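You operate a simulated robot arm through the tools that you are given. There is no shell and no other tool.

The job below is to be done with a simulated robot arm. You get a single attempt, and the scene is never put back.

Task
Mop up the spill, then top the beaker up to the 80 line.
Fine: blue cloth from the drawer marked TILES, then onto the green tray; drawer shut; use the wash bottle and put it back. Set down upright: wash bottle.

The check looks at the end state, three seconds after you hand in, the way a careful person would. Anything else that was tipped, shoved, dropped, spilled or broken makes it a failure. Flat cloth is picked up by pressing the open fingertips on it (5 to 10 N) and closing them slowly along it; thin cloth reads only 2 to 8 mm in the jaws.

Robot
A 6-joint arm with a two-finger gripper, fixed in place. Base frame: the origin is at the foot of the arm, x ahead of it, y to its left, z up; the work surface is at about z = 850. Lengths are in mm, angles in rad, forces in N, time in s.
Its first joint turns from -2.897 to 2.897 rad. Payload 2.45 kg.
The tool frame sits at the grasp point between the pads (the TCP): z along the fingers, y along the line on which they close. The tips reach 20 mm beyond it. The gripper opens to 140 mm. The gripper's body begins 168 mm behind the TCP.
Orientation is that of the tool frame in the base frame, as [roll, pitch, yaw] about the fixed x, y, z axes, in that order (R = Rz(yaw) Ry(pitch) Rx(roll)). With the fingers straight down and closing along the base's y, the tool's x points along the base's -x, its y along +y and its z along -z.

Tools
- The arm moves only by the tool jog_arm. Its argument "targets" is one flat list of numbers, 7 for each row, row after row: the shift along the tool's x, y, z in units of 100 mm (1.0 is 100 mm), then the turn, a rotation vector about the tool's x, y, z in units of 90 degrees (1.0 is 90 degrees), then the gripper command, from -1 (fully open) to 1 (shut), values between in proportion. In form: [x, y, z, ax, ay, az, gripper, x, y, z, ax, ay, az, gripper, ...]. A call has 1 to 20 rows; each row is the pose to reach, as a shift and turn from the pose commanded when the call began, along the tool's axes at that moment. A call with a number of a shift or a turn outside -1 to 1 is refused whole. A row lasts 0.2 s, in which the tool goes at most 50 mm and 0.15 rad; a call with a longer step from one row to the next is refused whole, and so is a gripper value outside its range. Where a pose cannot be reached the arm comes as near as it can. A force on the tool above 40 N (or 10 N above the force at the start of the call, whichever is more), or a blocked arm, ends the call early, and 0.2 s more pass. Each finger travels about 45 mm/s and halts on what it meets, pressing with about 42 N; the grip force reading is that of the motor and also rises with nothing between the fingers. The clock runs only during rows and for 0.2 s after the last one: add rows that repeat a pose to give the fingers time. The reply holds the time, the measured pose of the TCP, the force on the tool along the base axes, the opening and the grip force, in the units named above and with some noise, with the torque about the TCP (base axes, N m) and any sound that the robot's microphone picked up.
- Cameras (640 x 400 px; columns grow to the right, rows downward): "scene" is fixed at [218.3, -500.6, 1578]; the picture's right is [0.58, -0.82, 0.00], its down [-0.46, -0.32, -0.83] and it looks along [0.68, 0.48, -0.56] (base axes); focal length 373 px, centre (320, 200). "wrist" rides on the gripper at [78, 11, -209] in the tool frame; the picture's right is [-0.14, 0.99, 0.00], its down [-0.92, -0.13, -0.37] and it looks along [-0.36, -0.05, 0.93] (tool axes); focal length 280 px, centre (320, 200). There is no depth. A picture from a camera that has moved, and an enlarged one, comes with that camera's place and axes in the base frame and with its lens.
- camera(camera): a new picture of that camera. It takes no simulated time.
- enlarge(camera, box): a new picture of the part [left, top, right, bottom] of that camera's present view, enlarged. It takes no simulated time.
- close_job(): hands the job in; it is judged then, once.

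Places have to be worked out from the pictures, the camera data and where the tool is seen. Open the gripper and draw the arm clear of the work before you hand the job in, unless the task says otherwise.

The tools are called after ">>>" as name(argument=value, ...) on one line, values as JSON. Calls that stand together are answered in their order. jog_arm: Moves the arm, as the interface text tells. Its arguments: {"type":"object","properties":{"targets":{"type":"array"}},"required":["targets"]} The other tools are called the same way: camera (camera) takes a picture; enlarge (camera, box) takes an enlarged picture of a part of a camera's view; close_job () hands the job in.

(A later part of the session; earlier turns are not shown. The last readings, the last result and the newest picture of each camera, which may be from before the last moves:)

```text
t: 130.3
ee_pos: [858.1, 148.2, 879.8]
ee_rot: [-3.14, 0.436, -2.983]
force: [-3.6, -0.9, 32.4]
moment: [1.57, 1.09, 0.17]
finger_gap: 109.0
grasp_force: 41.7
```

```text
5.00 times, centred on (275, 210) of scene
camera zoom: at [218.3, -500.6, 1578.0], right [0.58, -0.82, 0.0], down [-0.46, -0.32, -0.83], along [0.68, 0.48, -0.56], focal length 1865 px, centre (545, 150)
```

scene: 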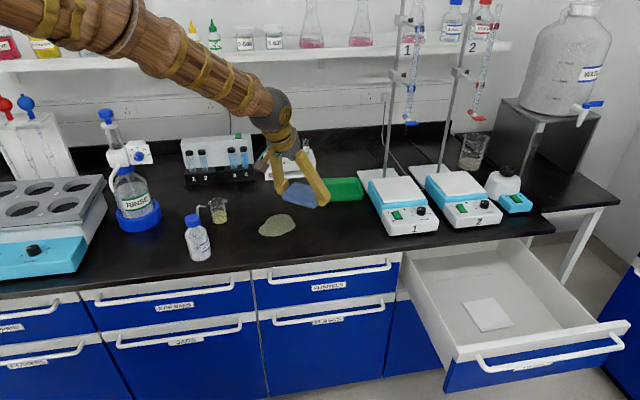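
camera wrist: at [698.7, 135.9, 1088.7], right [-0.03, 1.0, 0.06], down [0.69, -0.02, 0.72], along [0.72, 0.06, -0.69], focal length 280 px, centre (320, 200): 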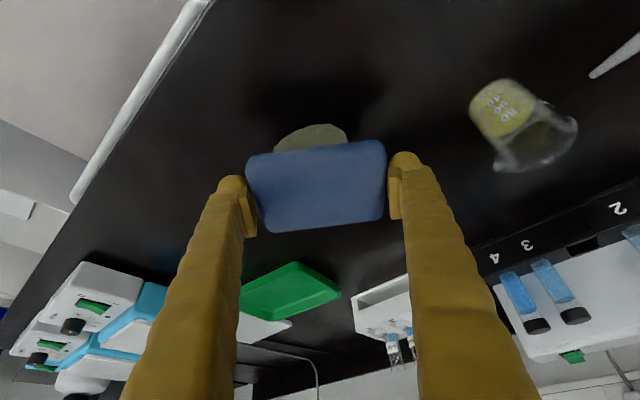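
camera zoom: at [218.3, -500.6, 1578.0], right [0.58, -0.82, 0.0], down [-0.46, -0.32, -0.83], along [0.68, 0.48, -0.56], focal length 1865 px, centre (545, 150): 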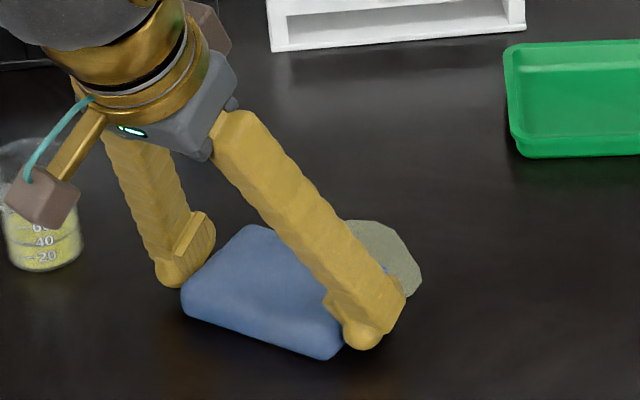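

The pad touches with its inner-left corner first (moment reading). I ease 1 mm and make a first forward wiping pass, watching the effect.

>>> jog_arm(targets=[-0.004, 0, -0.009, 0, 0, 0, -0.2, -0.095, 0, 0.033, 0, 0, 0, -0.2, -0.185, 0, 0.075, 0, 0, 0, -0.2, -0.276, 0, 0.117, 0, 0, 0, -0.2, -0.367, 0, 0.159, 0, 0, 0, -0.2, -0.458, 0, 0.201, 0, 0, 0, -0.2, -0.548, 0, 0.243, 0, 0, 0, -0.2, -0.639, 0, 0.285, 0, 0, 0, -0.2, -0.73, 0, 0.327, 0, 0, 0, -0.2, -0.82, 0, 0.369, 0, 0, 0, -0.2, -0.911, 0, 0.411, 0, 0, 0, -0.2])

>>> camera(camera="wrist")

>>> enlarge(camera="scene", box=[220, 170, 330, 250])

```text
t: 130.8
ee_pos: [863.0, 149.5, 878.8]
ee_rot: [-3.14, 0.435, -2.984]
force: [1.5, 0.4, 4.6]
moment: [0.18, 0.19, 0.0]
finger_gap: 108.8
grasp_force: 41.9
stopped in row 2: the force on the tool passed its limit at 43 N (the readings are from after the stop); the commanded pose is now the measured one
```

```text
taken
camera wrist: at [703.2, 135.7, 1035.3], right [-0.03, 1.0, 0.06], down [0.69, -0.02, 0.72], along [0.72, 0.06, -0.69], focal length 280 px, centre (320, 200)
```

wrist: 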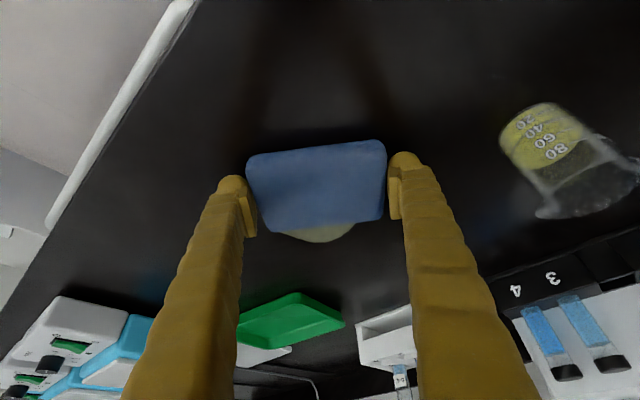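

```text
5.00 times, centred on (275, 210) of scene
camera zoom: at [218.3, -500.6, 1578.0], right [0.58, -0.82, 0.0], down [-0.46, -0.32, -0.83], along [0.68, 0.48, -0.56], focal length 1865 px, centre (545, 150)
```

zoom: 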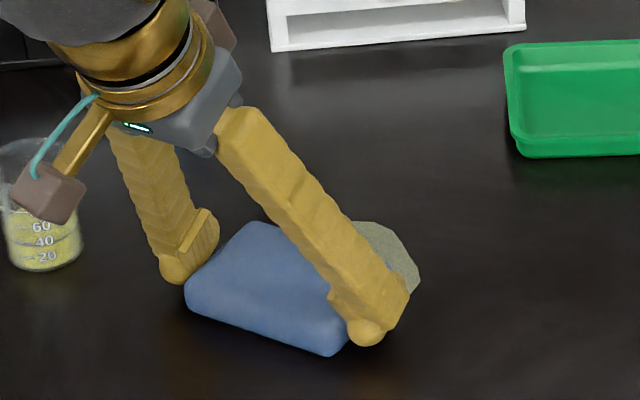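

Now pressing at about 5 N. I run the forward pass at this height.

>>> jog_arm(targets=[-0.06, 0, 0.028, 0, 0, 0, -0.2, -0.15, 0, 0.07, 0, 0, 0, -0.2, -0.24, 0, 0.111, 0, 0, 0, -0.2, -0.33, 0, 0.153, 0, 0, 0, -0.2, -0.42, 0, 0.195, 0, 0, 0, -0.2, -0.51, 0, 0.236, 0, 0, 0, -0.2, -0.6, 0, 0.278, 0, 0, 0, -0.2, -0.69, 0, 0.32, 0, 0, 0, -0.2, -0.78, 0, 0.361, 0, 0, 0, -0.2, -0.87, 0, 0.403, 0, 0, 0, -0.2, -0.96, 0, 0.445, 0, 0, 0, -0.2])

>>> enlarge(camera="scene", box=[220, 170, 330, 250])

>>> camera(camera="wrist")

```text
t: 133.2
ee_pos: [966.6, 166.3, 878.3]
ee_rot: [-3.14, 0.437, -2.982]
force: [-15.1, 0.7, 32.6]
moment: [-0.1, 0.62, -0.03]
finger_gap: 109.2
grasp_force: 41.9
```

```text
5.00 times, centred on (275, 210) of scene
camera zoom: at [218.3, -500.6, 1578.0], right [0.58, -0.82, 0.0], down [-0.46, -0.32, -0.83], along [0.68, 0.48, -0.56], focal length 1865 px, centre (545, 150)
```

zoom: 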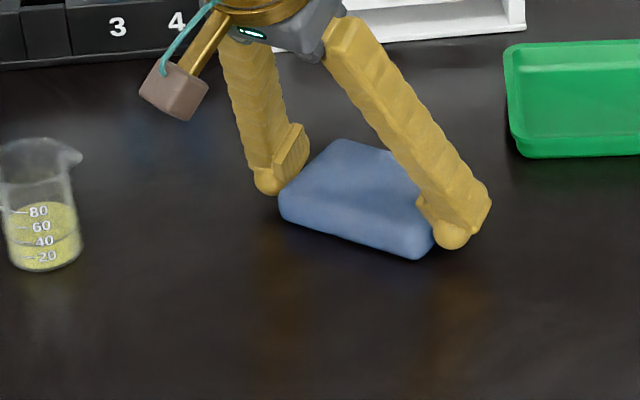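

```text
taken
camera wrist: at [808.2, 152.6, 1035.0], right [-0.03, 1.0, 0.06], down [0.69, -0.02, 0.72], along [0.72, 0.06, -0.69], focal length 280 px, centre (320, 200)
```

wrist: 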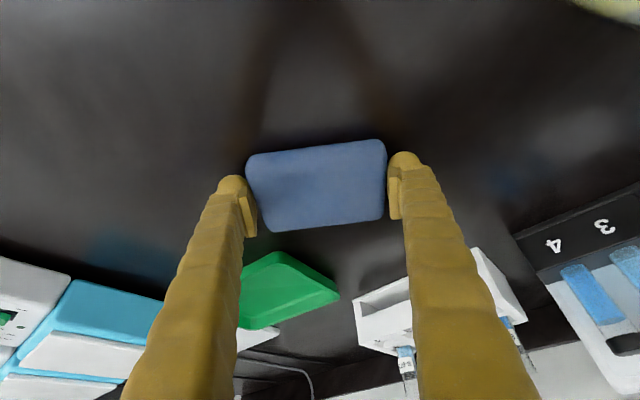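

The whole spill appears gone after one pass. I ease up slightly and wipe back with a small sideways offset to catch any residue.

>>> jog_arm(targets=[-0.008, 0, -0.018, 0, 0, 0, -0.2, -0.008, -0.1, -0.018, 0, 0, 0, -0.2, 0.08, -0.2, -0.059, 0, 0, 0, -0.2, 0.17, -0.22, -0.1, 0, 0, 0, -0.2, 0.26, -0.22, -0.143, 0, 0, 0, -0.2, 0.35, -0.22, -0.184, 0, 0, 0, -0.2, 0.44, -0.22, -0.226, 0, 0, 0, -0.2, 0.53, -0.22, -0.268, 0, 0, 0, -0.2, 0.62, -0.22, -0.31, 0, 0, 0, -0.2, 0.71, -0.22, -0.351, 0, 0, 0, -0.2, 0.8, -0.22, -0.393, 0, 0, 0, -0.2, 0.89, -0.22, -0.435, 0, 0, 0, -0.2])

>>> enlarge(camera="scene", box=[220, 160, 350, 255])

```text
t: 135.8
ee_pos: [870.5, 128.0, 880.3]
ee_rot: [-3.14, 0.432, -2.981]
force: [-0.1, -0.2, -0.4]
moment: [-0.01, -0.02, -0.04]
finger_gap: 109.2
grasp_force: 41.9
```

```text
4.21 times, centred on (285, 208) of scene
camera zoom: at [218.3, -500.6, 1578.0], right [0.58, -0.82, 0.0], down [-0.46, -0.32, -0.83], along [0.68, 0.48, -0.56], focal length 1570 px, centre (467, 168)
```

zoom: 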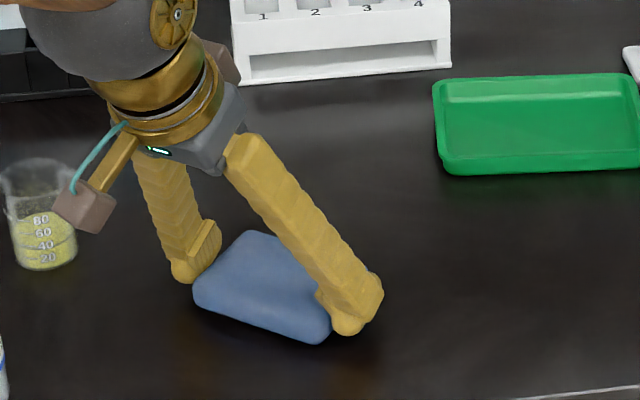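

No residue is visible. I lift the pad about 90 mm to check underneath and prepare to go to the tray.

>>> jog_arm(targets=[-0.13, 0, -0.27, 0, 0, 0, -0.2, -0.26, 0, -0.54, 0, 0, 0, -0.2, -0.39, 0, -0.82, 0, 0, 0, -0.2])

>>> camera(camera="scene")

>>> camera(camera="wrist")

```text
t: 136.6
ee_pos: [870.3, 127.4, 970.6]
ee_rot: [-3.141, 0.432, -2.983]
force: [-0.7, 0.2, -1.1]
moment: [-0.01, -0.02, -0.03]
finger_gap: 109.2
grasp_force: 41.8
```

```text
taken
```

scene: 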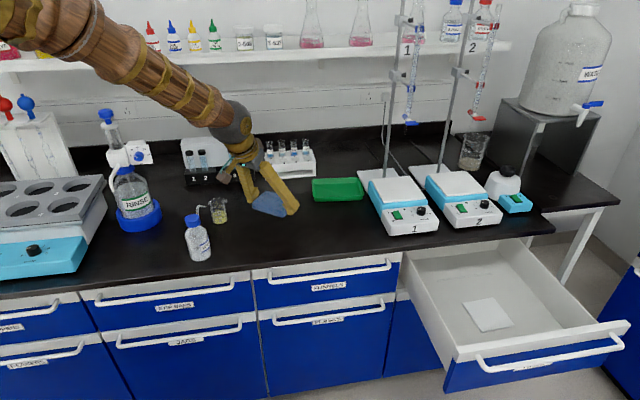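

```text
taken
camera wrist: at [711.8, 113.3, 1128.5], right [-0.03, 1.0, 0.06], down [0.69, -0.02, 0.72], along [0.72, 0.06, -0.69], focal length 280 px, centre (320, 200)
```

wrist: 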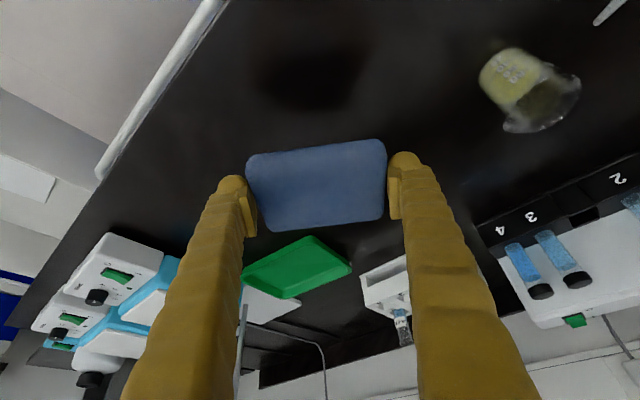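

The bench is clean where the spill was. Now I turn the tool so the pad's long side lines up with the tray's long side (yaw +36° about vertical).

>>> jog_arm(targets=[0, 0, 0, -0.0334, 0, -0.0722, -0.2, 0, 0, 0, -0.0668, 0, -0.1444, -0.2, 0, 0, 0, -0.1, 0, -0.2166, -0.2, 0, 0, 0, -0.1336, 0, -0.2888, -0.2, 0, 0, 0, -0.167, 0, -0.361, -0.2])

>>> jog_arm(targets=[-0.19, -0.254, 0.088, 0, 0, 0, -0.2, -0.38, -0.509, 0.177, 0, 0, 0, -0.2, -0.571, -0.763, 0.265, 0, 0, 0, -0.2])

>>> jog_arm(targets=[-0.19, -0.254, 0.088, 0, 0, 0, -0.2, -0.38, -0.509, 0.177, 0, 0, 0, -0.2, -0.571, -0.763, 0.265, 0, 0, 0, -0.2])

>>> camera(camera="wrist")

>>> camera(camera="scene")

```text
t: 137.8
ee_pos: [871.9, 129.5, 969.6]
ee_rot: [-3.141, 0.431, -2.357]
force: [-0.5, 0.2, -0.4]
moment: [-0.03, -0.01, -0.02]
finger_gap: 108.9
grasp_force: 42.0
```

```text
t: 138.6
ee_pos: [971.9, 120.5, 969.3]
ee_rot: [3.14, 0.434, -2.359]
force: [-0.2, 0.4, -0.3]
moment: [-0.04, -0.01, -0.01]
finger_gap: 109.0
grasp_force: 41.7
```

```text
t: 139.4
ee_pos: [1073.0, 113.4, 970.3]
ee_rot: [-3.141, 0.433, -2.358]
force: [0.4, 0.1, 0.8]
moment: [-0.02, 0.0, 0.0]
finger_gap: 109.0
grasp_force: 42.0
```

```text
taken
camera wrist: at [951.7, 8.1, 1127.6], right [-0.61, 0.79, 0.06], down [0.57, 0.39, 0.72], along [0.55, 0.47, -0.69], focal length 280 px, centre (320, 200)
```

wrist: 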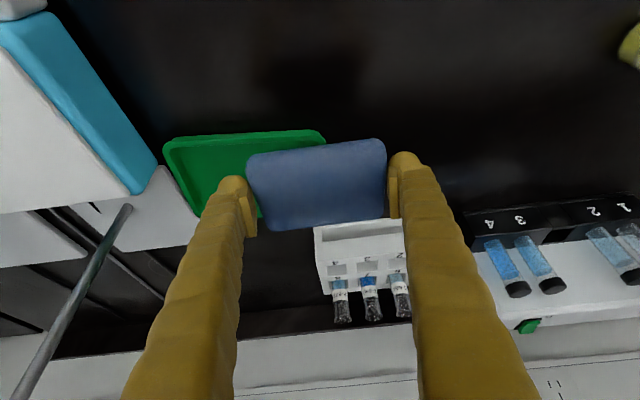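

```text
taken
```

scene: 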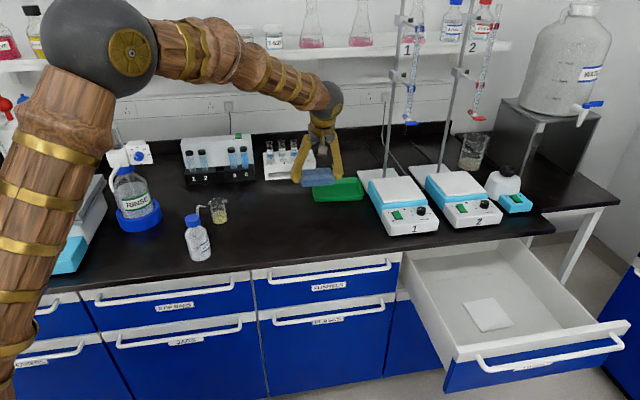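

The tray computes to centre about [1163, 99], with its near edge confirmed. I move over it.

>>> jog_arm(targets=[-0.158, -0.246, 0.073, 0, 0, 0, -0.2, -0.316, -0.491, 0.146, 0, 0, 0, -0.2, -0.474, -0.737, 0.219, 0, 0, 0, -0.2])

>>> camera(camera="wrist")

>>> enlarge(camera="scene", box=[260, 100, 440, 220])

```text
t: 140.2
ee_pos: [1156.3, 94.4, 971.1]
ee_rot: [-3.14, 0.434, -2.357]
force: [-0.2, 0.0, -1.3]
moment: [-0.02, 0.01, 0.0]
finger_gap: 108.9
grasp_force: 41.8
```

```text
taken
camera wrist: at [1036.2, -9.5, 1129.9], right [-0.61, 0.79, 0.06], down [0.57, 0.39, 0.72], along [0.55, 0.47, -0.69], focal length 280 px, centre (320, 200)
```

wrist: 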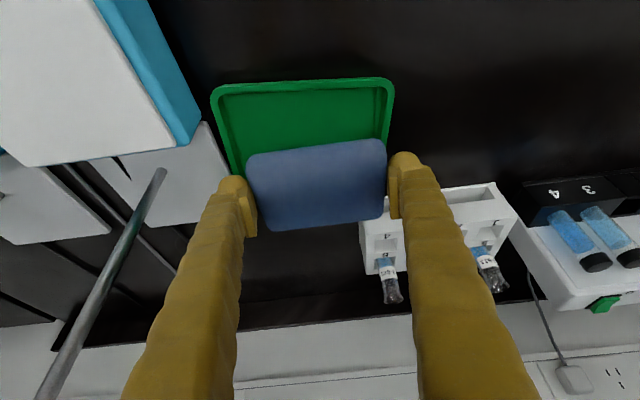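

```text
3.33 times, centred on (350, 160) of scene
camera zoom: at [218.3, -500.6, 1578.0], right [0.58, -0.82, 0.0], down [-0.46, -0.32, -0.83], along [0.68, 0.48, -0.56], focal length 1243 px, centre (220, 333)
```

zoom: 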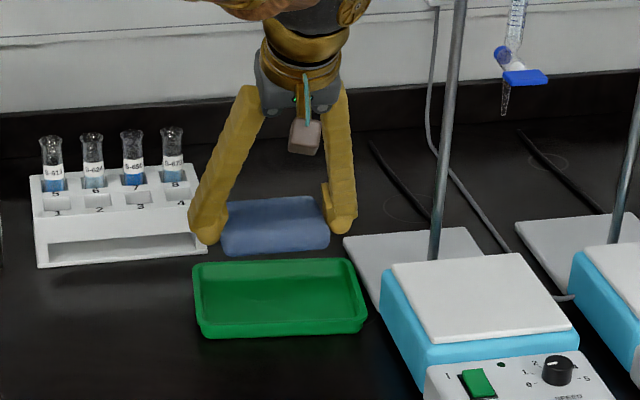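

The pad is nearly over the tray; the tray is turned about 5°. I align the yaw, nudge 6–7 mm to centre, and begin lowering.

>>> jog_arm(targets=[-0.032, -0.03, 0.015, 0.0117, 0, 0.0252, -0.2, -0.064, -0.06, 0.029, 0.0234, 0, 0.0504, -0.2])

>>> jog_arm(targets=[0.063, 0, 0.136, 0, 0, 0, -0.2, 0.126, 0, 0.272, 0, 0, 0, -0.2, 0.19, 0, 0.41, 0, 0, 0, -0.2])

>>> camera(camera="wrist")

>>> enlarge(camera="scene", box=[260, 130, 400, 220])

```text
t: 140.8
ee_pos: [1165.3, 96.6, 971.6]
ee_rot: [-3.141, 0.43, -2.445]
force: [0.3, -0.6, -0.8]
moment: [0.0, 0.01, 0.02]
finger_gap: 109.1
grasp_force: 42.6
```

```text
t: 141.6
ee_pos: [1167.4, 95.5, 926.4]
ee_rot: [-3.139, 0.434, -2.446]
force: [0.9, 0.1, -0.5]
moment: [0.01, -0.01, -0.01]
finger_gap: 109.0
grasp_force: 41.8
```

```text
taken
camera wrist: at [1037.2, 3.0, 1083.5], right [-0.54, 0.84, 0.06], down [0.6, 0.34, 0.72], along [0.59, 0.42, -0.69], focal length 280 px, centre (320, 200)
```

wrist: 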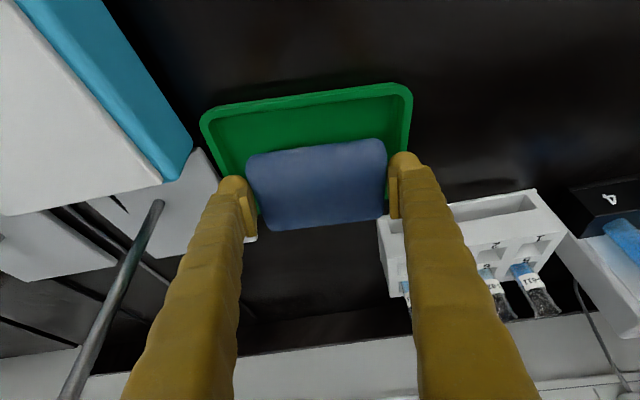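

```text
4.44 times, centred on (330, 175) of scene
camera zoom: at [218.3, -500.6, 1578.0], right [0.58, -0.82, 0.0], down [-0.46, -0.32, -0.83], along [0.68, 0.48, -0.56], focal length 1657 px, centre (276, 311)
```

zoom: 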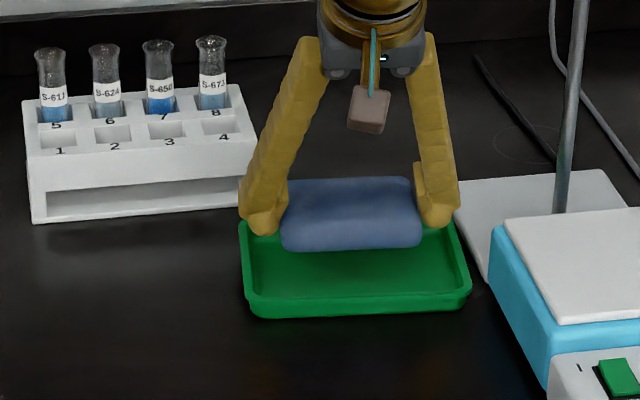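

The pad is centred over the tray to within a few mm. I lower a further 26 mm so it is just above the tray floor, watching force.

>>> jog_arm(targets=[0.034, 0, 0.073, 0, 0, 0, -0.2, 0.067, 0, 0.145, 0, 0, 0, -0.2, 0.092, 0, 0.2, 0, 0, 0, -0.2, 0.109, 0, 0.236, 0, 0, 0, -0.2])

>>> enlarge(camera="scene", box=[260, 130, 400, 220])

>>> camera(camera="wrist")

```text
t: 142.6
ee_pos: [1166.9, 96.1, 901.1]
ee_rot: [-3.141, 0.433, -2.445]
force: [-0.5, -0.3, -0.5]
moment: [-0.02, 0.02, -0.01]
finger_gap: 108.8
grasp_force: 41.9
```

```text
4.44 times, centred on (330, 175) of scene
camera zoom: at [218.3, -500.6, 1578.0], right [0.58, -0.82, 0.0], down [-0.46, -0.32, -0.83], along [0.68, 0.48, -0.56], focal length 1657 px, centre (276, 311)
```

zoom: 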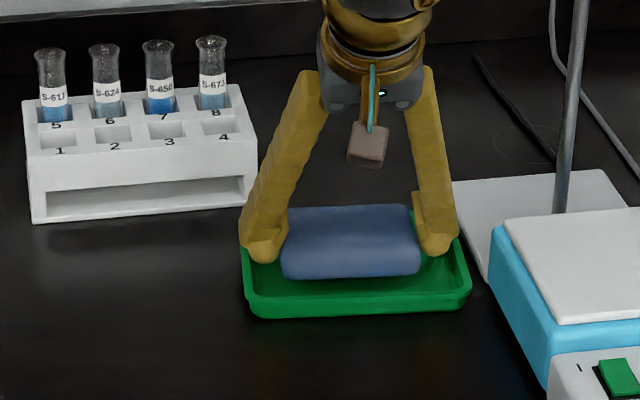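

```text
taken
camera wrist: at [1038.0, 3.3, 1057.6], right [-0.54, 0.84, 0.06], down [0.6, 0.34, 0.72], along [0.59, 0.42, -0.69], focal length 280 px, centre (320, 200)
```

wrist: 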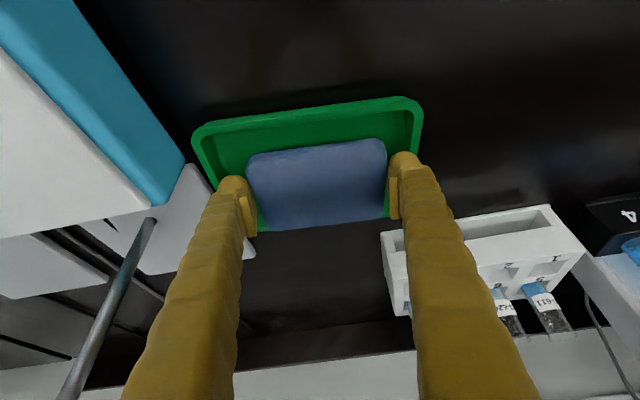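

Looks centred in the tray. I lower 7 mm more and release gently.

>>> jog_arm(targets=[0.015, 0, 0.032, 0, 0, 0, -0.2, 0.029, 0, 0.064, 0, 0, 0, -0.2, 0.029, 0, 0.064, 0, 0, 0, -0.2])

>>> enlarge(camera="wrist", box=[170, 80, 450, 255])

```text
t: 143.4
ee_pos: [1168.6, 96.1, 893.3]
ee_rot: [-3.14, 0.434, -2.447]
force: [0.3, 0.3, -0.6]
moment: [0.01, 0.0, -0.02]
finger_gap: 109.0
grasp_force: 42.3
```

```text
2.29 times, centred on (310, 168) of wrist
camera zoom: at [1038.6, 2.9, 1050.2], right [-0.54, 0.84, 0.06], down [0.6, 0.34, 0.72], along [0.59, 0.42, -0.69], focal length 641 px, centre (343, 274)
```

zoom: 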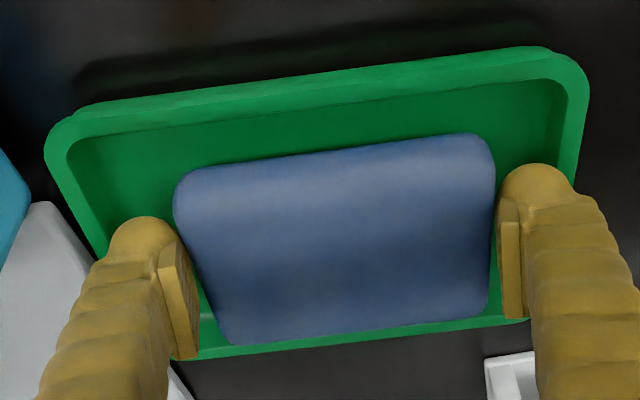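

Clear all round. I open just a few millimetres to let the pad settle in the tray.

>>> jog_arm(targets=[0, 0, 0, 0, 0, 0, -0.56, 0, 0, 0, 0, 0, 0, -0.6, 0, 0, 0, 0, 0, 0, -0.64, 0, 0, 0, 0, 0, 0, -0.64, 0, 0, 0, 0, 0, 0, -0.64])

>>> enlarge(camera="wrist", box=[170, 80, 450, 255])

```text
t: 144.6
ee_pos: [1168.7, 96.0, 892.0]
ee_rot: [-3.141, 0.434, -2.446]
force: [0.6, 1.4, -0.4]
moment: [-0.01, 0.0, 0.03]
finger_gap: 114.8
grasp_force: 0.0
```

```text
2.29 times, centred on (310, 168) of wrist
camera zoom: at [1038.6, 2.9, 1050.2], right [-0.54, 0.84, 0.06], down [0.6, 0.34, 0.72], along [0.59, 0.42, -0.69], focal length 641 px, centre (343, 274)
```

zoom: 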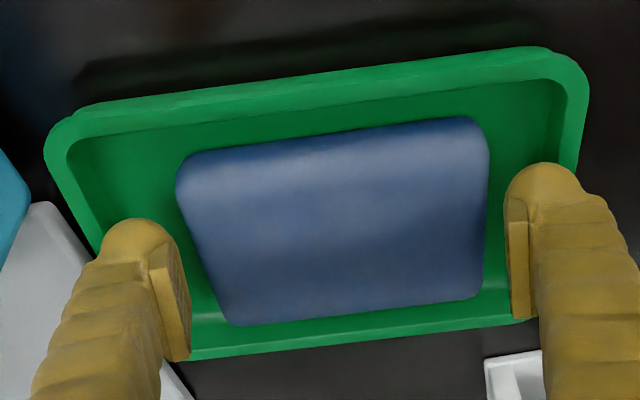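

The pad lies in the tray. I lift the fingers straight up.

>>> jog_arm(targets=[-0.042, 0, -0.091, 0, 0, 0, -0.64, -0.126, 0, -0.272, 0, 0, 0, -0.64, -0.27, 0, -0.59, 0, 0, 0, -0.64, -0.42, 0, -0.907, 0, 0, 0, -0.64])

>>> jog_arm(targets=[0.16, 0, -0.31, 0, 0, 0, 0, 0.32, 0, -0.62, 0, 0, 0, 0.3, 0.48, 0, -0.93, 0, 0, 0, 0.3])

>>> camera(camera="wrist")

>>> enlarge(camera="scene", box=[260, 130, 400, 220])

```text
t: 145.6
ee_pos: [1167.9, 94.9, 996.2]
ee_rot: [3.141, 0.43, -2.447]
force: [-1.0, 0.0, -0.5]
moment: [0.01, 0.02, 0.02]
finger_gap: 114.9
grasp_force: 0.0
```

```text
t: 146.4
ee_pos: [1107.3, 42.5, 1056.9]
ee_rot: [-3.141, 0.432, -2.449]
force: [-0.1, 0.5, -0.7]
moment: [0.04, -0.01, 0.02]
finger_gap: 49.0
grasp_force: 0.0
```

```text
taken
camera wrist: at [977.3, -51.0, 1214.4], right [-0.54, 0.84, 0.06], down [0.61, 0.34, 0.72], along [0.59, 0.42, -0.69], focal length 280 px, centre (320, 200)
```

wrist: 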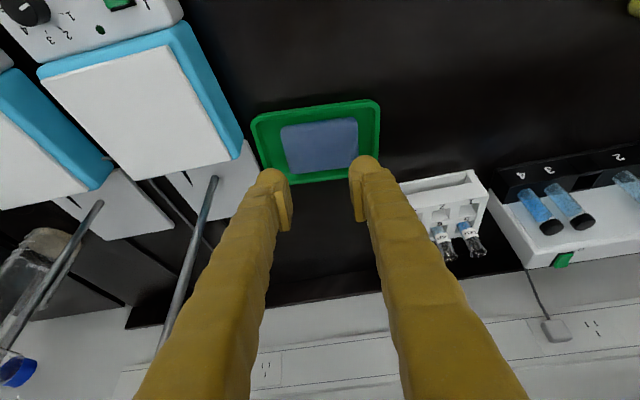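

```text
4.44 times, centred on (330, 175) of scene
camera zoom: at [218.3, -500.6, 1578.0], right [0.58, -0.82, 0.0], down [-0.46, -0.32, -0.83], along [0.68, 0.48, -0.56], focal length 1657 px, centre (276, 311)
```

zoom: 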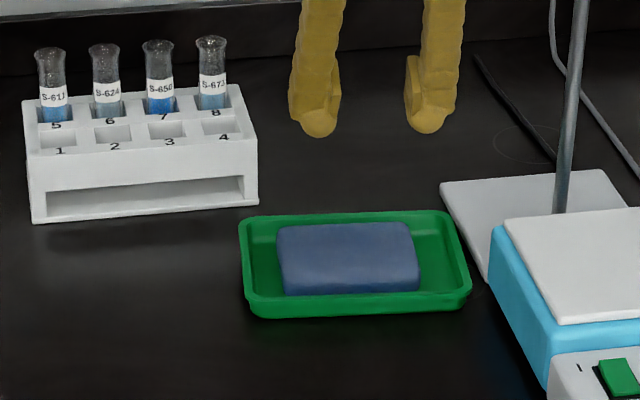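

The cloth sits flat in the tray. Next the drawer: I swing back out over the aisle in front of it, at height.

>>> jog_arm(targets=[0.417, -0.15, -0.193, 0, 0, 0, 1, 0.835, -0.3, -0.386, 0, 0, 0, 1])

>>> jog_arm(targets=[0.417, -0.15, -0.193, 0, 0, 0, 1, 0.835, -0.3, -0.386, 0, 0, 0, 1])

>>> jog_arm(targets=[0.417, -0.15, -0.193, 0, 0, 0, 1, 0.835, -0.3, -0.386, 0, 0, 0, 1])

>>> jog_arm(targets=[0.417, -0.15, -0.193, 0, 0, 0, 1, 0.835, -0.3, -0.386, 0, 0, 0, 1])

>>> jog_arm(targets=[0.417, -0.15, -0.193, 0, 0, 0, 1, 0.835, -0.3, -0.386, 0, 0, 0, 1])

>>> jog_arm(targets=[0.417, -0.15, -0.193, 0, 0, 0, 1, 0.835, -0.3, -0.386, 0, 0, 0, 1])

>>> camera(camera="scene")

```text
t: 147.0
ee_pos: [1055.6, -40.9, 1057.1]
ee_rot: [-3.139, 0.434, -2.447]
force: [0.2, 0.7, -0.9]
moment: [-0.03, 0.0, -0.01]
finger_gap: 0.1
grasp_force: 3.6
```

```text
t: 147.6
ee_pos: [1004.6, -124.1, 1055.5]
ee_rot: [-3.14, 0.432, -2.446]
force: [-0.3, -0.3, 0.9]
moment: [-0.03, -0.01, -0.01]
finger_gap: 0.1
grasp_force: 29.3
```

```text
t: 148.2
ee_pos: [949.8, -203.8, 1058.2]
ee_rot: [-3.139, 0.432, -2.447]
force: [0.8, -0.4, 0.2]
moment: [0.04, 0.01, -0.01]
finger_gap: 0.0
grasp_force: 28.9
```

```text
t: 148.8
ee_pos: [897.2, -282.9, 1056.9]
ee_rot: [-3.141, 0.432, -2.446]
force: [-0.5, -0.2, 0.2]
moment: [0.03, 0.03, 0.03]
finger_gap: 0.0
grasp_force: 29.3
```

```text
t: 149.4
ee_pos: [845.1, -366.1, 1059.5]
ee_rot: [-3.141, 0.431, -2.446]
force: [0.1, 0.2, -0.6]
moment: [0.01, -0.03, 0.01]
finger_gap: 0.0
grasp_force: 29.2
```

```text
t: 150.0
ee_pos: [795.3, -449.9, 1055.7]
ee_rot: [-3.14, 0.433, -2.445]
force: [-0.7, 0.3, -0.4]
moment: [-0.01, -0.02, 0.01]
finger_gap: 0.2
grasp_force: 29.4
```

```text
taken
```

scene: 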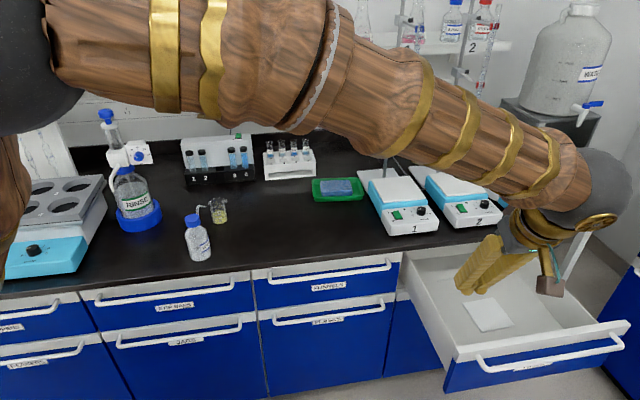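

Now I tilt the tool toward the drawer face (to about 72°) with fingers closed, to push the drawer shut.

>>> jog_arm(targets=[0, 0, 0, 0, -0.087, 0, 1, 0, 0, 0, 0, -0.174, 0, 1, 0, 0, 0, 0, -0.261, 0, 1, 0, 0, 0, 0, -0.348, 0, 1, 0, 0, 0, 0, -0.435, 0, 1, 0, 0, 0, 0, -0.522, 0, 1])

>>> camera(camera="wrist")

```text
t: 151.4
ee_pos: [795.9, -450.0, 1057.1]
ee_rot: [-3.136, 1.256, -2.443]
force: [-0.1, 0.4, -0.6]
moment: [-0.04, 0.0, -0.03]
finger_gap: 0.2
grasp_force: 30.0
```

```text
taken
camera wrist: at [616.8, -583.8, 1047.8], right [-0.6, 0.79, 0.13], down [0.03, -0.14, 0.99], along [0.8, 0.6, 0.06], focal length 280 px, centre (320, 200)
```

wrist: 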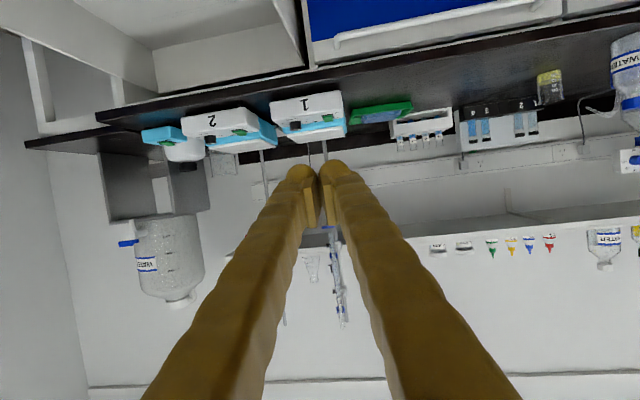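

Level enough. I back away from the bench, move right and then down to face the drawer front below its handle.

>>> jog_arm(targets=[0.143, -0.14, -0.44, 0, 0, 0, 1, 0.287, -0.28, -0.881, 0, 0, 0, 1])

>>> jog_arm(targets=[0.178, -0.45, 0.1, 0, 0, 0, 1, 0.356, -0.9, 0.198, 0, 0, 0, 1, 0.356, -0.9, 0.198, 0, 0, 0, 1])

>>> jog_arm(targets=[0.475, 0, 0.155, 0, 0, 0, 1, 0.95, 0, 0.31, 0, 0, 0, 1])

>>> jog_arm(targets=[0.475, 0, 0.155, 0, 0, 0, 1, 0.95, 0, 0.31, 0, 0, 0, 1])

>>> camera(camera="wrist")

>>> camera(camera="scene")

```text
t: 152.0
ee_pos: [742.2, -529.4, 1057.4]
ee_rot: [-3.137, 1.255, -2.441]
force: [-0.4, -1.1, -0.7]
moment: [-0.03, 0.02, -0.02]
finger_gap: 0.0
grasp_force: 29.3
```

```text
t: 152.8
ee_pos: [807.9, -593.5, 1017.1]
ee_rot: [-3.137, 1.255, -2.442]
force: [0.1, 0.6, 0.6]
moment: [0.01, 0.01, -0.03]
finger_gap: 0.0
grasp_force: 29.6
```

```text
t: 153.4
ee_pos: [808.0, -595.5, 914.8]
ee_rot: [-3.133, 1.252, -2.439]
force: [-0.3, 0.0, 0.1]
moment: [-0.09, 0.09, 0.0]
finger_gap: 0.0
grasp_force: 29.2
```

```text
t: 154.0
ee_pos: [804.4, -594.7, 817.6]
ee_rot: [-3.134, 1.253, -2.439]
force: [0.1, -0.6, 0.5]
moment: [-0.05, 0.09, 0.0]
finger_gap: 0.1
grasp_force: 29.1
```

```text
taken
camera wrist: at [625.8, -730.1, 809.1], right [-0.6, 0.79, 0.13], down [0.03, -0.14, 0.99], along [0.8, 0.6, 0.06], focal length 280 px, centre (320, 200)
```

wrist: 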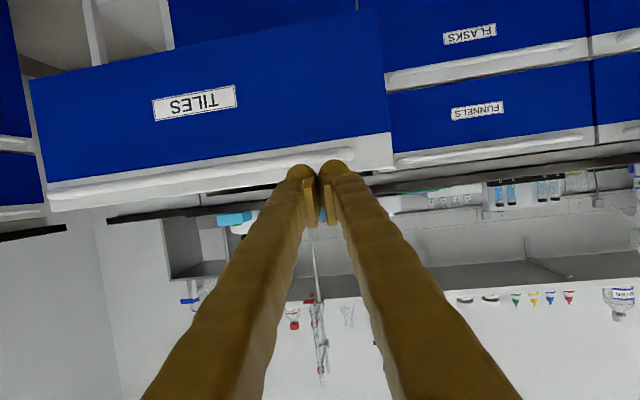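

```text
taken
```

scene: 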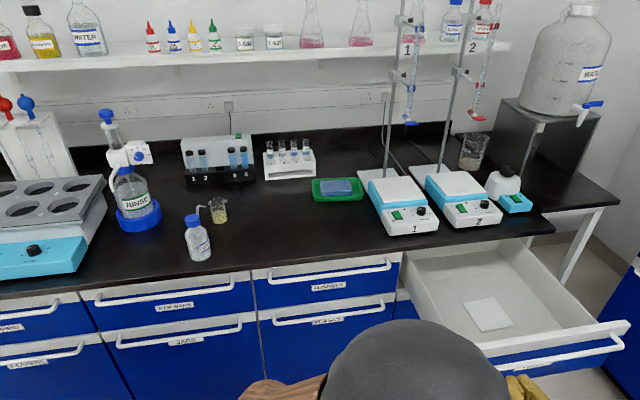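

The drawer front is straight ahead. I lower another 95 mm so the tips meet the panel below the handle.

>>> jog_arm(targets=[0.45, 0, 0.147, 0, 0, 0, 1, 0.9, 0, 0.294, 0, 0, 0, 1])

>>> camera(camera="wrist")

```text
t: 154.6
ee_pos: [807.9, -597.1, 721.8]
ee_rot: [-3.135, 1.251, -2.441]
force: [0.6, -0.7, 0.5]
moment: [-0.05, 0.04, 0.02]
finger_gap: 0.1
grasp_force: 29.8
```

```text
taken
camera wrist: at [628.9, -731.2, 713.4], right [-0.6, 0.79, 0.13], down [0.03, -0.14, 0.99], along [0.8, 0.6, 0.06], focal length 280 px, centre (320, 200)
```

wrist: 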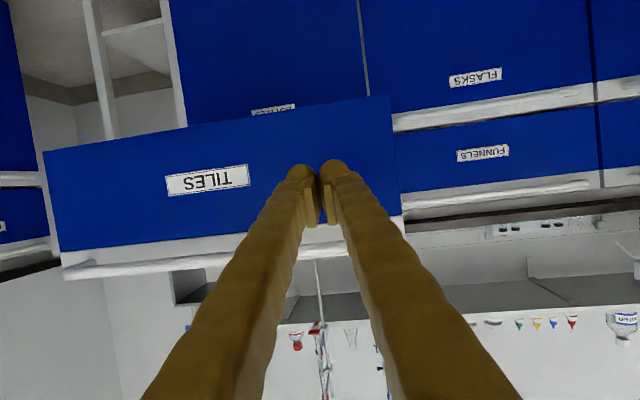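

The tips face the panel squarely, about 65 mm off. I approach and begin pushing inward at a slow rate.

>>> jog_arm(targets=[-0.083, 0.023, 0.256, 0, 0, 0, 1, -0.17, 0.048, 0.521, 0, 0, 0, 1, -0.185, 0.052, 0.568, 0, 0, 0, 1, -0.2, 0.056, 0.616, 0, 0, 0, 1, -0.216, 0.061, 0.663, 0, 0, 0, 1, -0.231, 0.065, 0.71, 0, 0, 0, 1, -0.247, 0.069, 0.758, 0, 0, 0, 1, -0.262, 0.074, 0.805, 0, 0, 0, 1, -0.278, 0.078, 0.853, 0, 0, 0, 1, -0.293, 0.082, 0.9, 0, 0, 0, 1, -0.308, 0.087, 0.947, 0, 0, 0, 1])

>>> camera(camera="wrist")

```text
t: 157.0
ee_pos: [876.9, -524.6, 722.3]
ee_rot: [-3.137, 1.253, -2.444]
force: [0.0, 0.1, -0.3]
moment: [-0.01, -0.02, -0.01]
finger_gap: 0.0
grasp_force: 29.4
```

```text
taken
camera wrist: at [698.2, -659.7, 713.8], right [-0.6, 0.79, 0.13], down [0.03, -0.14, 0.99], along [0.8, 0.6, 0.06], focal length 280 px, centre (320, 200)
```

wrist: 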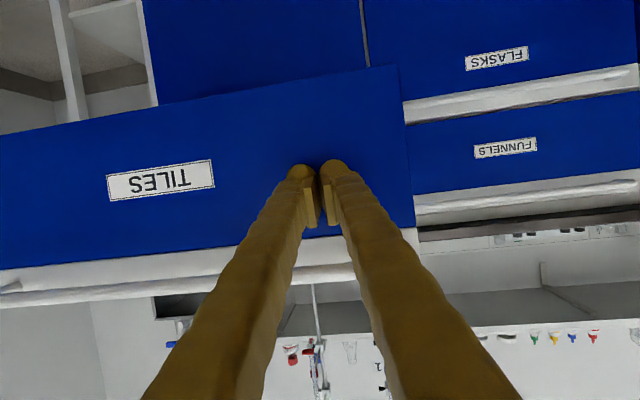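

The drawer has begun to move. I continue the push.

>>> jog_arm(targets=[-0.022, 0.006, 0.066, 0, 0, 0, 1, -0.043, 0.012, 0.133, 0, 0, 0, 1, -0.065, 0.018, 0.199, 0, 0, 0, 1, -0.086, 0.024, 0.265, 0, 0, 0, 1, -0.108, 0.03, 0.332, 0, 0, 0, 1, -0.13, 0.036, 0.398, 0, 0, 0, 1, -0.151, 0.043, 0.464, 0, 0, 0, 1, -0.173, 0.049, 0.53, 0, 0, 0, 1, -0.194, 0.055, 0.597, 0, 0, 0, 1, -0.216, 0.061, 0.663, 0, 0, 0, 1, -0.237, 0.067, 0.729, 0, 0, 0, 1, -0.259, 0.073, 0.796, 0, 0, 0, 1, -0.281, 0.079, 0.862, 0, 0, 0, 1, -0.302, 0.085, 0.928, 0, 0, 0, 1])

>>> camera(camera="scene")

```text
t: 160.0
ee_pos: [945.5, -455.5, 721.6]
ee_rot: [-3.137, 1.254, -2.444]
force: [-0.2, -0.5, 0.8]
moment: [0.0, -0.01, 0.0]
finger_gap: 0.0
grasp_force: 29.2
```

```text
taken
```

scene: 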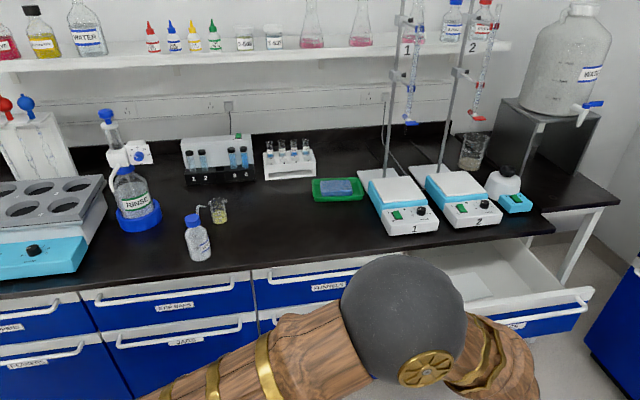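

Working well. Two more legs of the same.

>>> jog_arm(targets=[-0.022, 0.006, 0.066, 0, 0, 0, 1, -0.043, 0.012, 0.133, 0, 0, 0, 1, -0.065, 0.018, 0.199, 0, 0, 0, 1, -0.086, 0.024, 0.265, 0, 0, 0, 1, -0.108, 0.03, 0.332, 0, 0, 0, 1, -0.13, 0.036, 0.398, 0, 0, 0, 1, -0.151, 0.043, 0.464, 0, 0, 0, 1, -0.173, 0.049, 0.53, 0, 0, 0, 1, -0.194, 0.055, 0.597, 0, 0, 0, 1, -0.216, 0.061, 0.663, 0, 0, 0, 1, -0.237, 0.067, 0.729, 0, 0, 0, 1, -0.259, 0.073, 0.796, 0, 0, 0, 1, -0.281, 0.079, 0.862, 0, 0, 0, 1, -0.302, 0.085, 0.928, 0, 0, 0, 1])

>>> camera(camera="wrist")

>>> camera(camera="scene")

```text
t: 163.0
ee_pos: [1015.4, -385.9, 720.4]
ee_rot: [-3.138, 1.253, -2.445]
force: [0.3, -0.3, -0.4]
moment: [0.0, -0.01, 0.02]
finger_gap: 0.0
grasp_force: 29.4
```

```text
taken
camera wrist: at [837.8, -520.6, 712.5], right [-0.6, 0.79, 0.13], down [0.03, -0.14, 0.99], along [0.8, 0.6, 0.06], focal length 280 px, centre (320, 200)
```

wrist: 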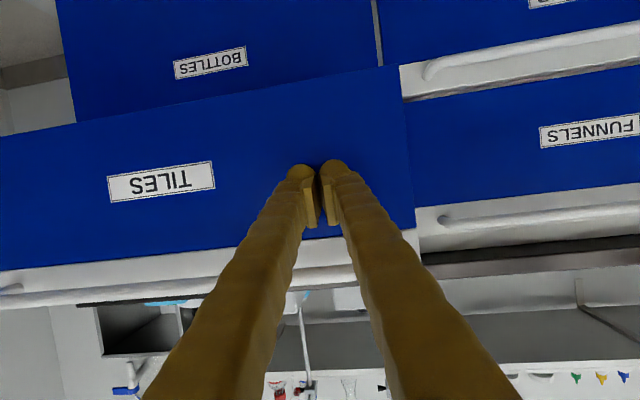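

```text
taken
```

scene: 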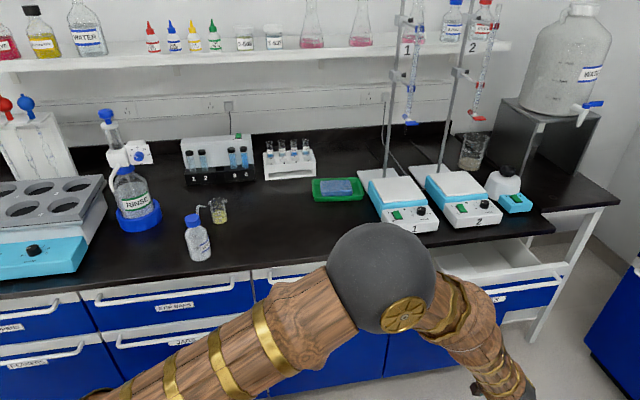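

About 120 mm remain. Another leg.

>>> jog_arm(targets=[-0.022, 0.006, 0.066, 0, 0, 0, 1, -0.043, 0.012, 0.133, 0, 0, 0, 1, -0.065, 0.018, 0.199, 0, 0, 0, 1, -0.086, 0.024, 0.265, 0, 0, 0, 1, -0.108, 0.03, 0.332, 0, 0, 0, 1, -0.13, 0.036, 0.398, 0, 0, 0, 1, -0.151, 0.043, 0.464, 0, 0, 0, 1, -0.173, 0.049, 0.53, 0, 0, 0, 1, -0.194, 0.055, 0.597, 0, 0, 0, 1, -0.216, 0.061, 0.663, 0, 0, 0, 1, -0.237, 0.067, 0.729, 0, 0, 0, 1, -0.259, 0.073, 0.796, 0, 0, 0, 1, -0.281, 0.079, 0.862, 0, 0, 0, 1, -0.302, 0.085, 0.928, 0, 0, 0, 1])

>>> camera(camera="wrist")

>>> camera(camera="scene")

```text
t: 166.0
ee_pos: [1084.7, -318.1, 719.7]
ee_rot: [-3.138, 1.251, -2.443]
force: [0.7, -0.8, 0.7]
moment: [-0.03, 0.0, 0.01]
finger_gap: 0.2
grasp_force: 29.6
```

```text
taken
camera wrist: at [906.8, -451.7, 712.1], right [-0.6, 0.79, 0.13], down [0.03, -0.14, 0.99], along [0.8, 0.6, 0.06], focal length 280 px, centre (320, 200)
```

wrist: 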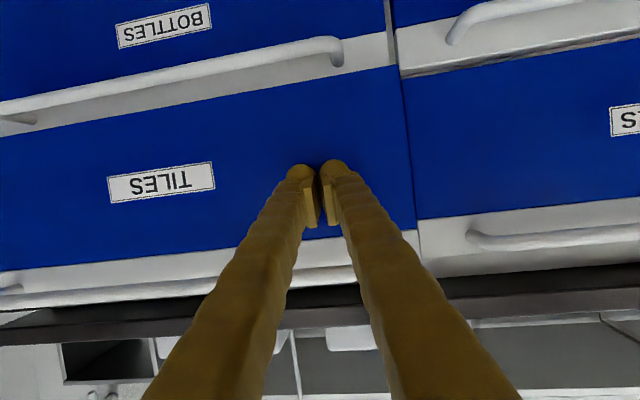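

```text
taken
```

scene: 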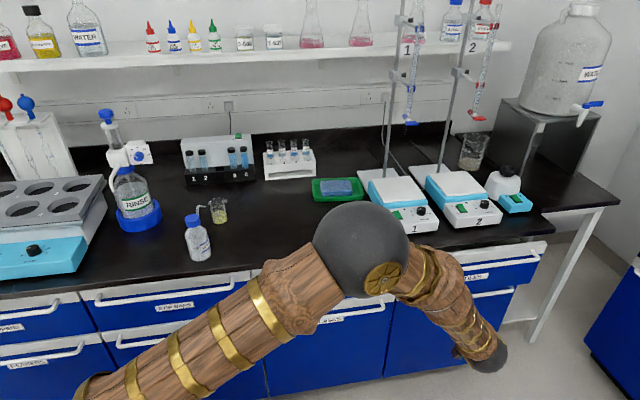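

Nearly shut. I push the last stretch in 3 mm steps until it seats.

>>> jog_arm(targets=[-0.0093, 0.0026, 0.028, 0, 0, 0, 1, -0.0185, 0.005, 0.057, 0, 0, 0, 1, -0.028, 0.008, 0.085, 0, 0, 0, 1, -0.037, 0.01, 0.114, 0, 0, 0, 1, -0.046, 0.013, 0.142, 0, 0, 0, 1, -0.0555, 0.016, 0.17, 0, 0, 0, 1, -0.065, 0.018, 0.199, 0, 0, 0, 1, -0.074, 0.021, 0.227, 0, 0, 0, 1, -0.083, 0.023, 0.256, 0, 0, 0, 1, -0.0925, 0.026, 0.284, 0, 0, 0, 1, -0.102, 0.029, 0.313, 0, 0, 0, 1, -0.111, 0.031, 0.341, 0, 0, 0, 1, -0.12, 0.034, 0.369, 0, 0, 0, 1])

>>> camera(camera="wrist")

>>> camera(camera="scene")

```text
t: 168.8
ee_pos: [1113.1, -288.8, 719.4]
ee_rot: [-3.136, 1.254, -2.442]
force: [0.8, 0.1, -0.6]
moment: [0.0, 0.01, -0.01]
finger_gap: 0.0
grasp_force: 29.4
```

```text
taken
camera wrist: at [933.6, -424.7, 712.1], right [-0.6, 0.79, 0.13], down [0.03, -0.14, 0.99], along [0.8, 0.6, 0.06], focal length 280 px, centre (320, 200)
```

wrist: 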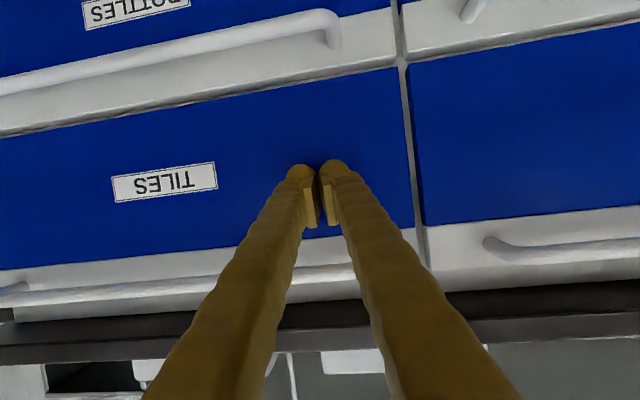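

```text
taken
```

scene: 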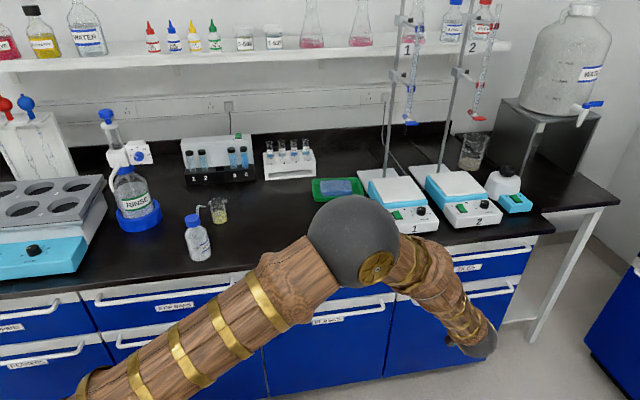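

Visually near flush but no seating force yet; I push a few more millimetres.

>>> jog_arm(targets=[-0.006, 0.002, 0.019, 0, 0, 0, 1, -0.0123, 0.0035, 0.038, 0, 0, 0, 1, -0.0185, 0.005, 0.057, 0, 0, 0, 1, -0.0247, 0.007, 0.076, 0, 0, 0, 1, -0.031, 0.0087, 0.095, 0, 0, 0, 1, -0.037, 0.01, 0.114, 0, 0, 0, 1])

>>> enlarge(camera="wrist", box=[330, 0, 530, 260])

```text
t: 169.8
ee_pos: [1116.1, -287.7, 720.5]
ee_rot: [-3.139, 1.25, -2.445]
force: [-5.1, -4.0, -0.3]
moment: [0.01, -0.03, 0.06]
finger_gap: 0.0
grasp_force: 29.3
stopped in row 5: the force on the tool passed its limit at 46 N (the readings are from after the stop); the commanded pose is now the measured one
```

```text
1.54 times, centred on (430, 130) of wrist
camera zoom: at [937.8, -420.9, 712.4], right [-0.6, 0.79, 0.13], down [0.03, -0.14, 0.99], along [0.8, 0.6, 0.06], focal length 431 px, centre (151, 308)
```

zoom: 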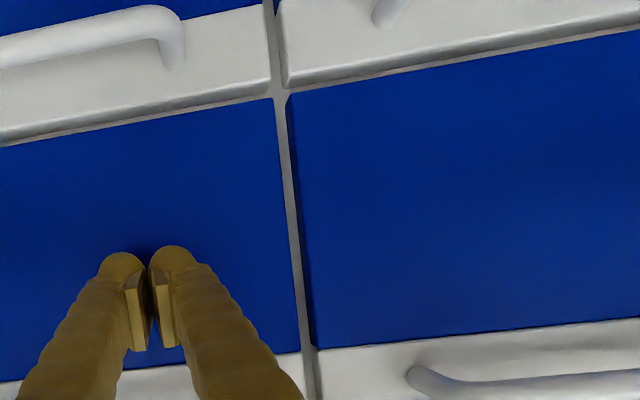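

The drawer is seated (46 N stop, flush with its neighbours). I back off and rise.

>>> jog_arm(targets=[0.06, -0.017, -0.19, 0, 0, 0, 1, 0.18, -0.05, -0.56, 0, 0, 0, 1, 0.308, -0.087, -0.947, 0, 0, 0, 1])

>>> jog_arm(targets=[0.15, -0.04, -0.47, 0, 0, 0, 1, 0.308, -0.087, -0.947, 0, 0, 0, 1])

>>> jog_arm(targets=[0.15, -0.04, -0.47, 0, 0, 0, 1, 0.308, -0.087, -0.947, 0, 0, 0, 1])

>>> jog_arm(targets=[-0.475, 0, -0.155, 0, 0, 0, 1, -0.95, 0, -0.31, 0, 0, 0, 1])

>>> jog_arm(targets=[-0.475, 0, -0.155, 0, 0, 0, 1, -0.95, 0, -0.31, 0, 0, 0, 1])

>>> jog_arm(targets=[-0.475, 0, -0.155, 0, 0, 0, 0.5, -0.95, 0, -0.31, 0, 0, 0, 0.3])

>>> camera(camera="scene")

```text
t: 170.7
ee_pos: [1044.3, -354.9, 722.7]
ee_rot: [-3.139, 1.252, -2.443]
force: [0.1, -0.7, 0.0]
moment: [-0.02, 0.01, 0.01]
finger_gap: 0.1
grasp_force: 29.2
```

```text
refused: row 2 steps farther than a row can; nothing moved
```

```text
refused: row 2 steps farther than a row can; nothing moved
```

```text
t: 171.2
ee_pos: [1043.3, -352.7, 818.6]
ee_rot: [3.138, 1.25, -2.448]
force: [-0.6, 0.7, -0.7]
moment: [0.05, -0.07, -0.01]
finger_gap: 0.1
grasp_force: 29.8
```

```text
t: 171.8
ee_pos: [1041.9, -354.0, 915.6]
ee_rot: [3.14, 1.252, -2.451]
force: [-0.2, 0.1, -0.8]
moment: [0.04, -0.06, -0.04]
finger_gap: 0.0
grasp_force: 29.6
```

```text
t: 172.4
ee_pos: [1045.5, -357.4, 1018.0]
ee_rot: [-3.14, 1.251, -2.444]
force: [0.3, -0.9, -0.5]
moment: [0.1, -0.09, 0.03]
finger_gap: 49.1
grasp_force: 0.5
```

```text
taken
```

scene: 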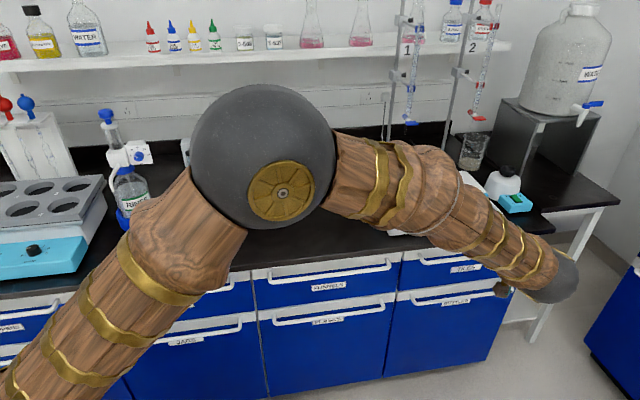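

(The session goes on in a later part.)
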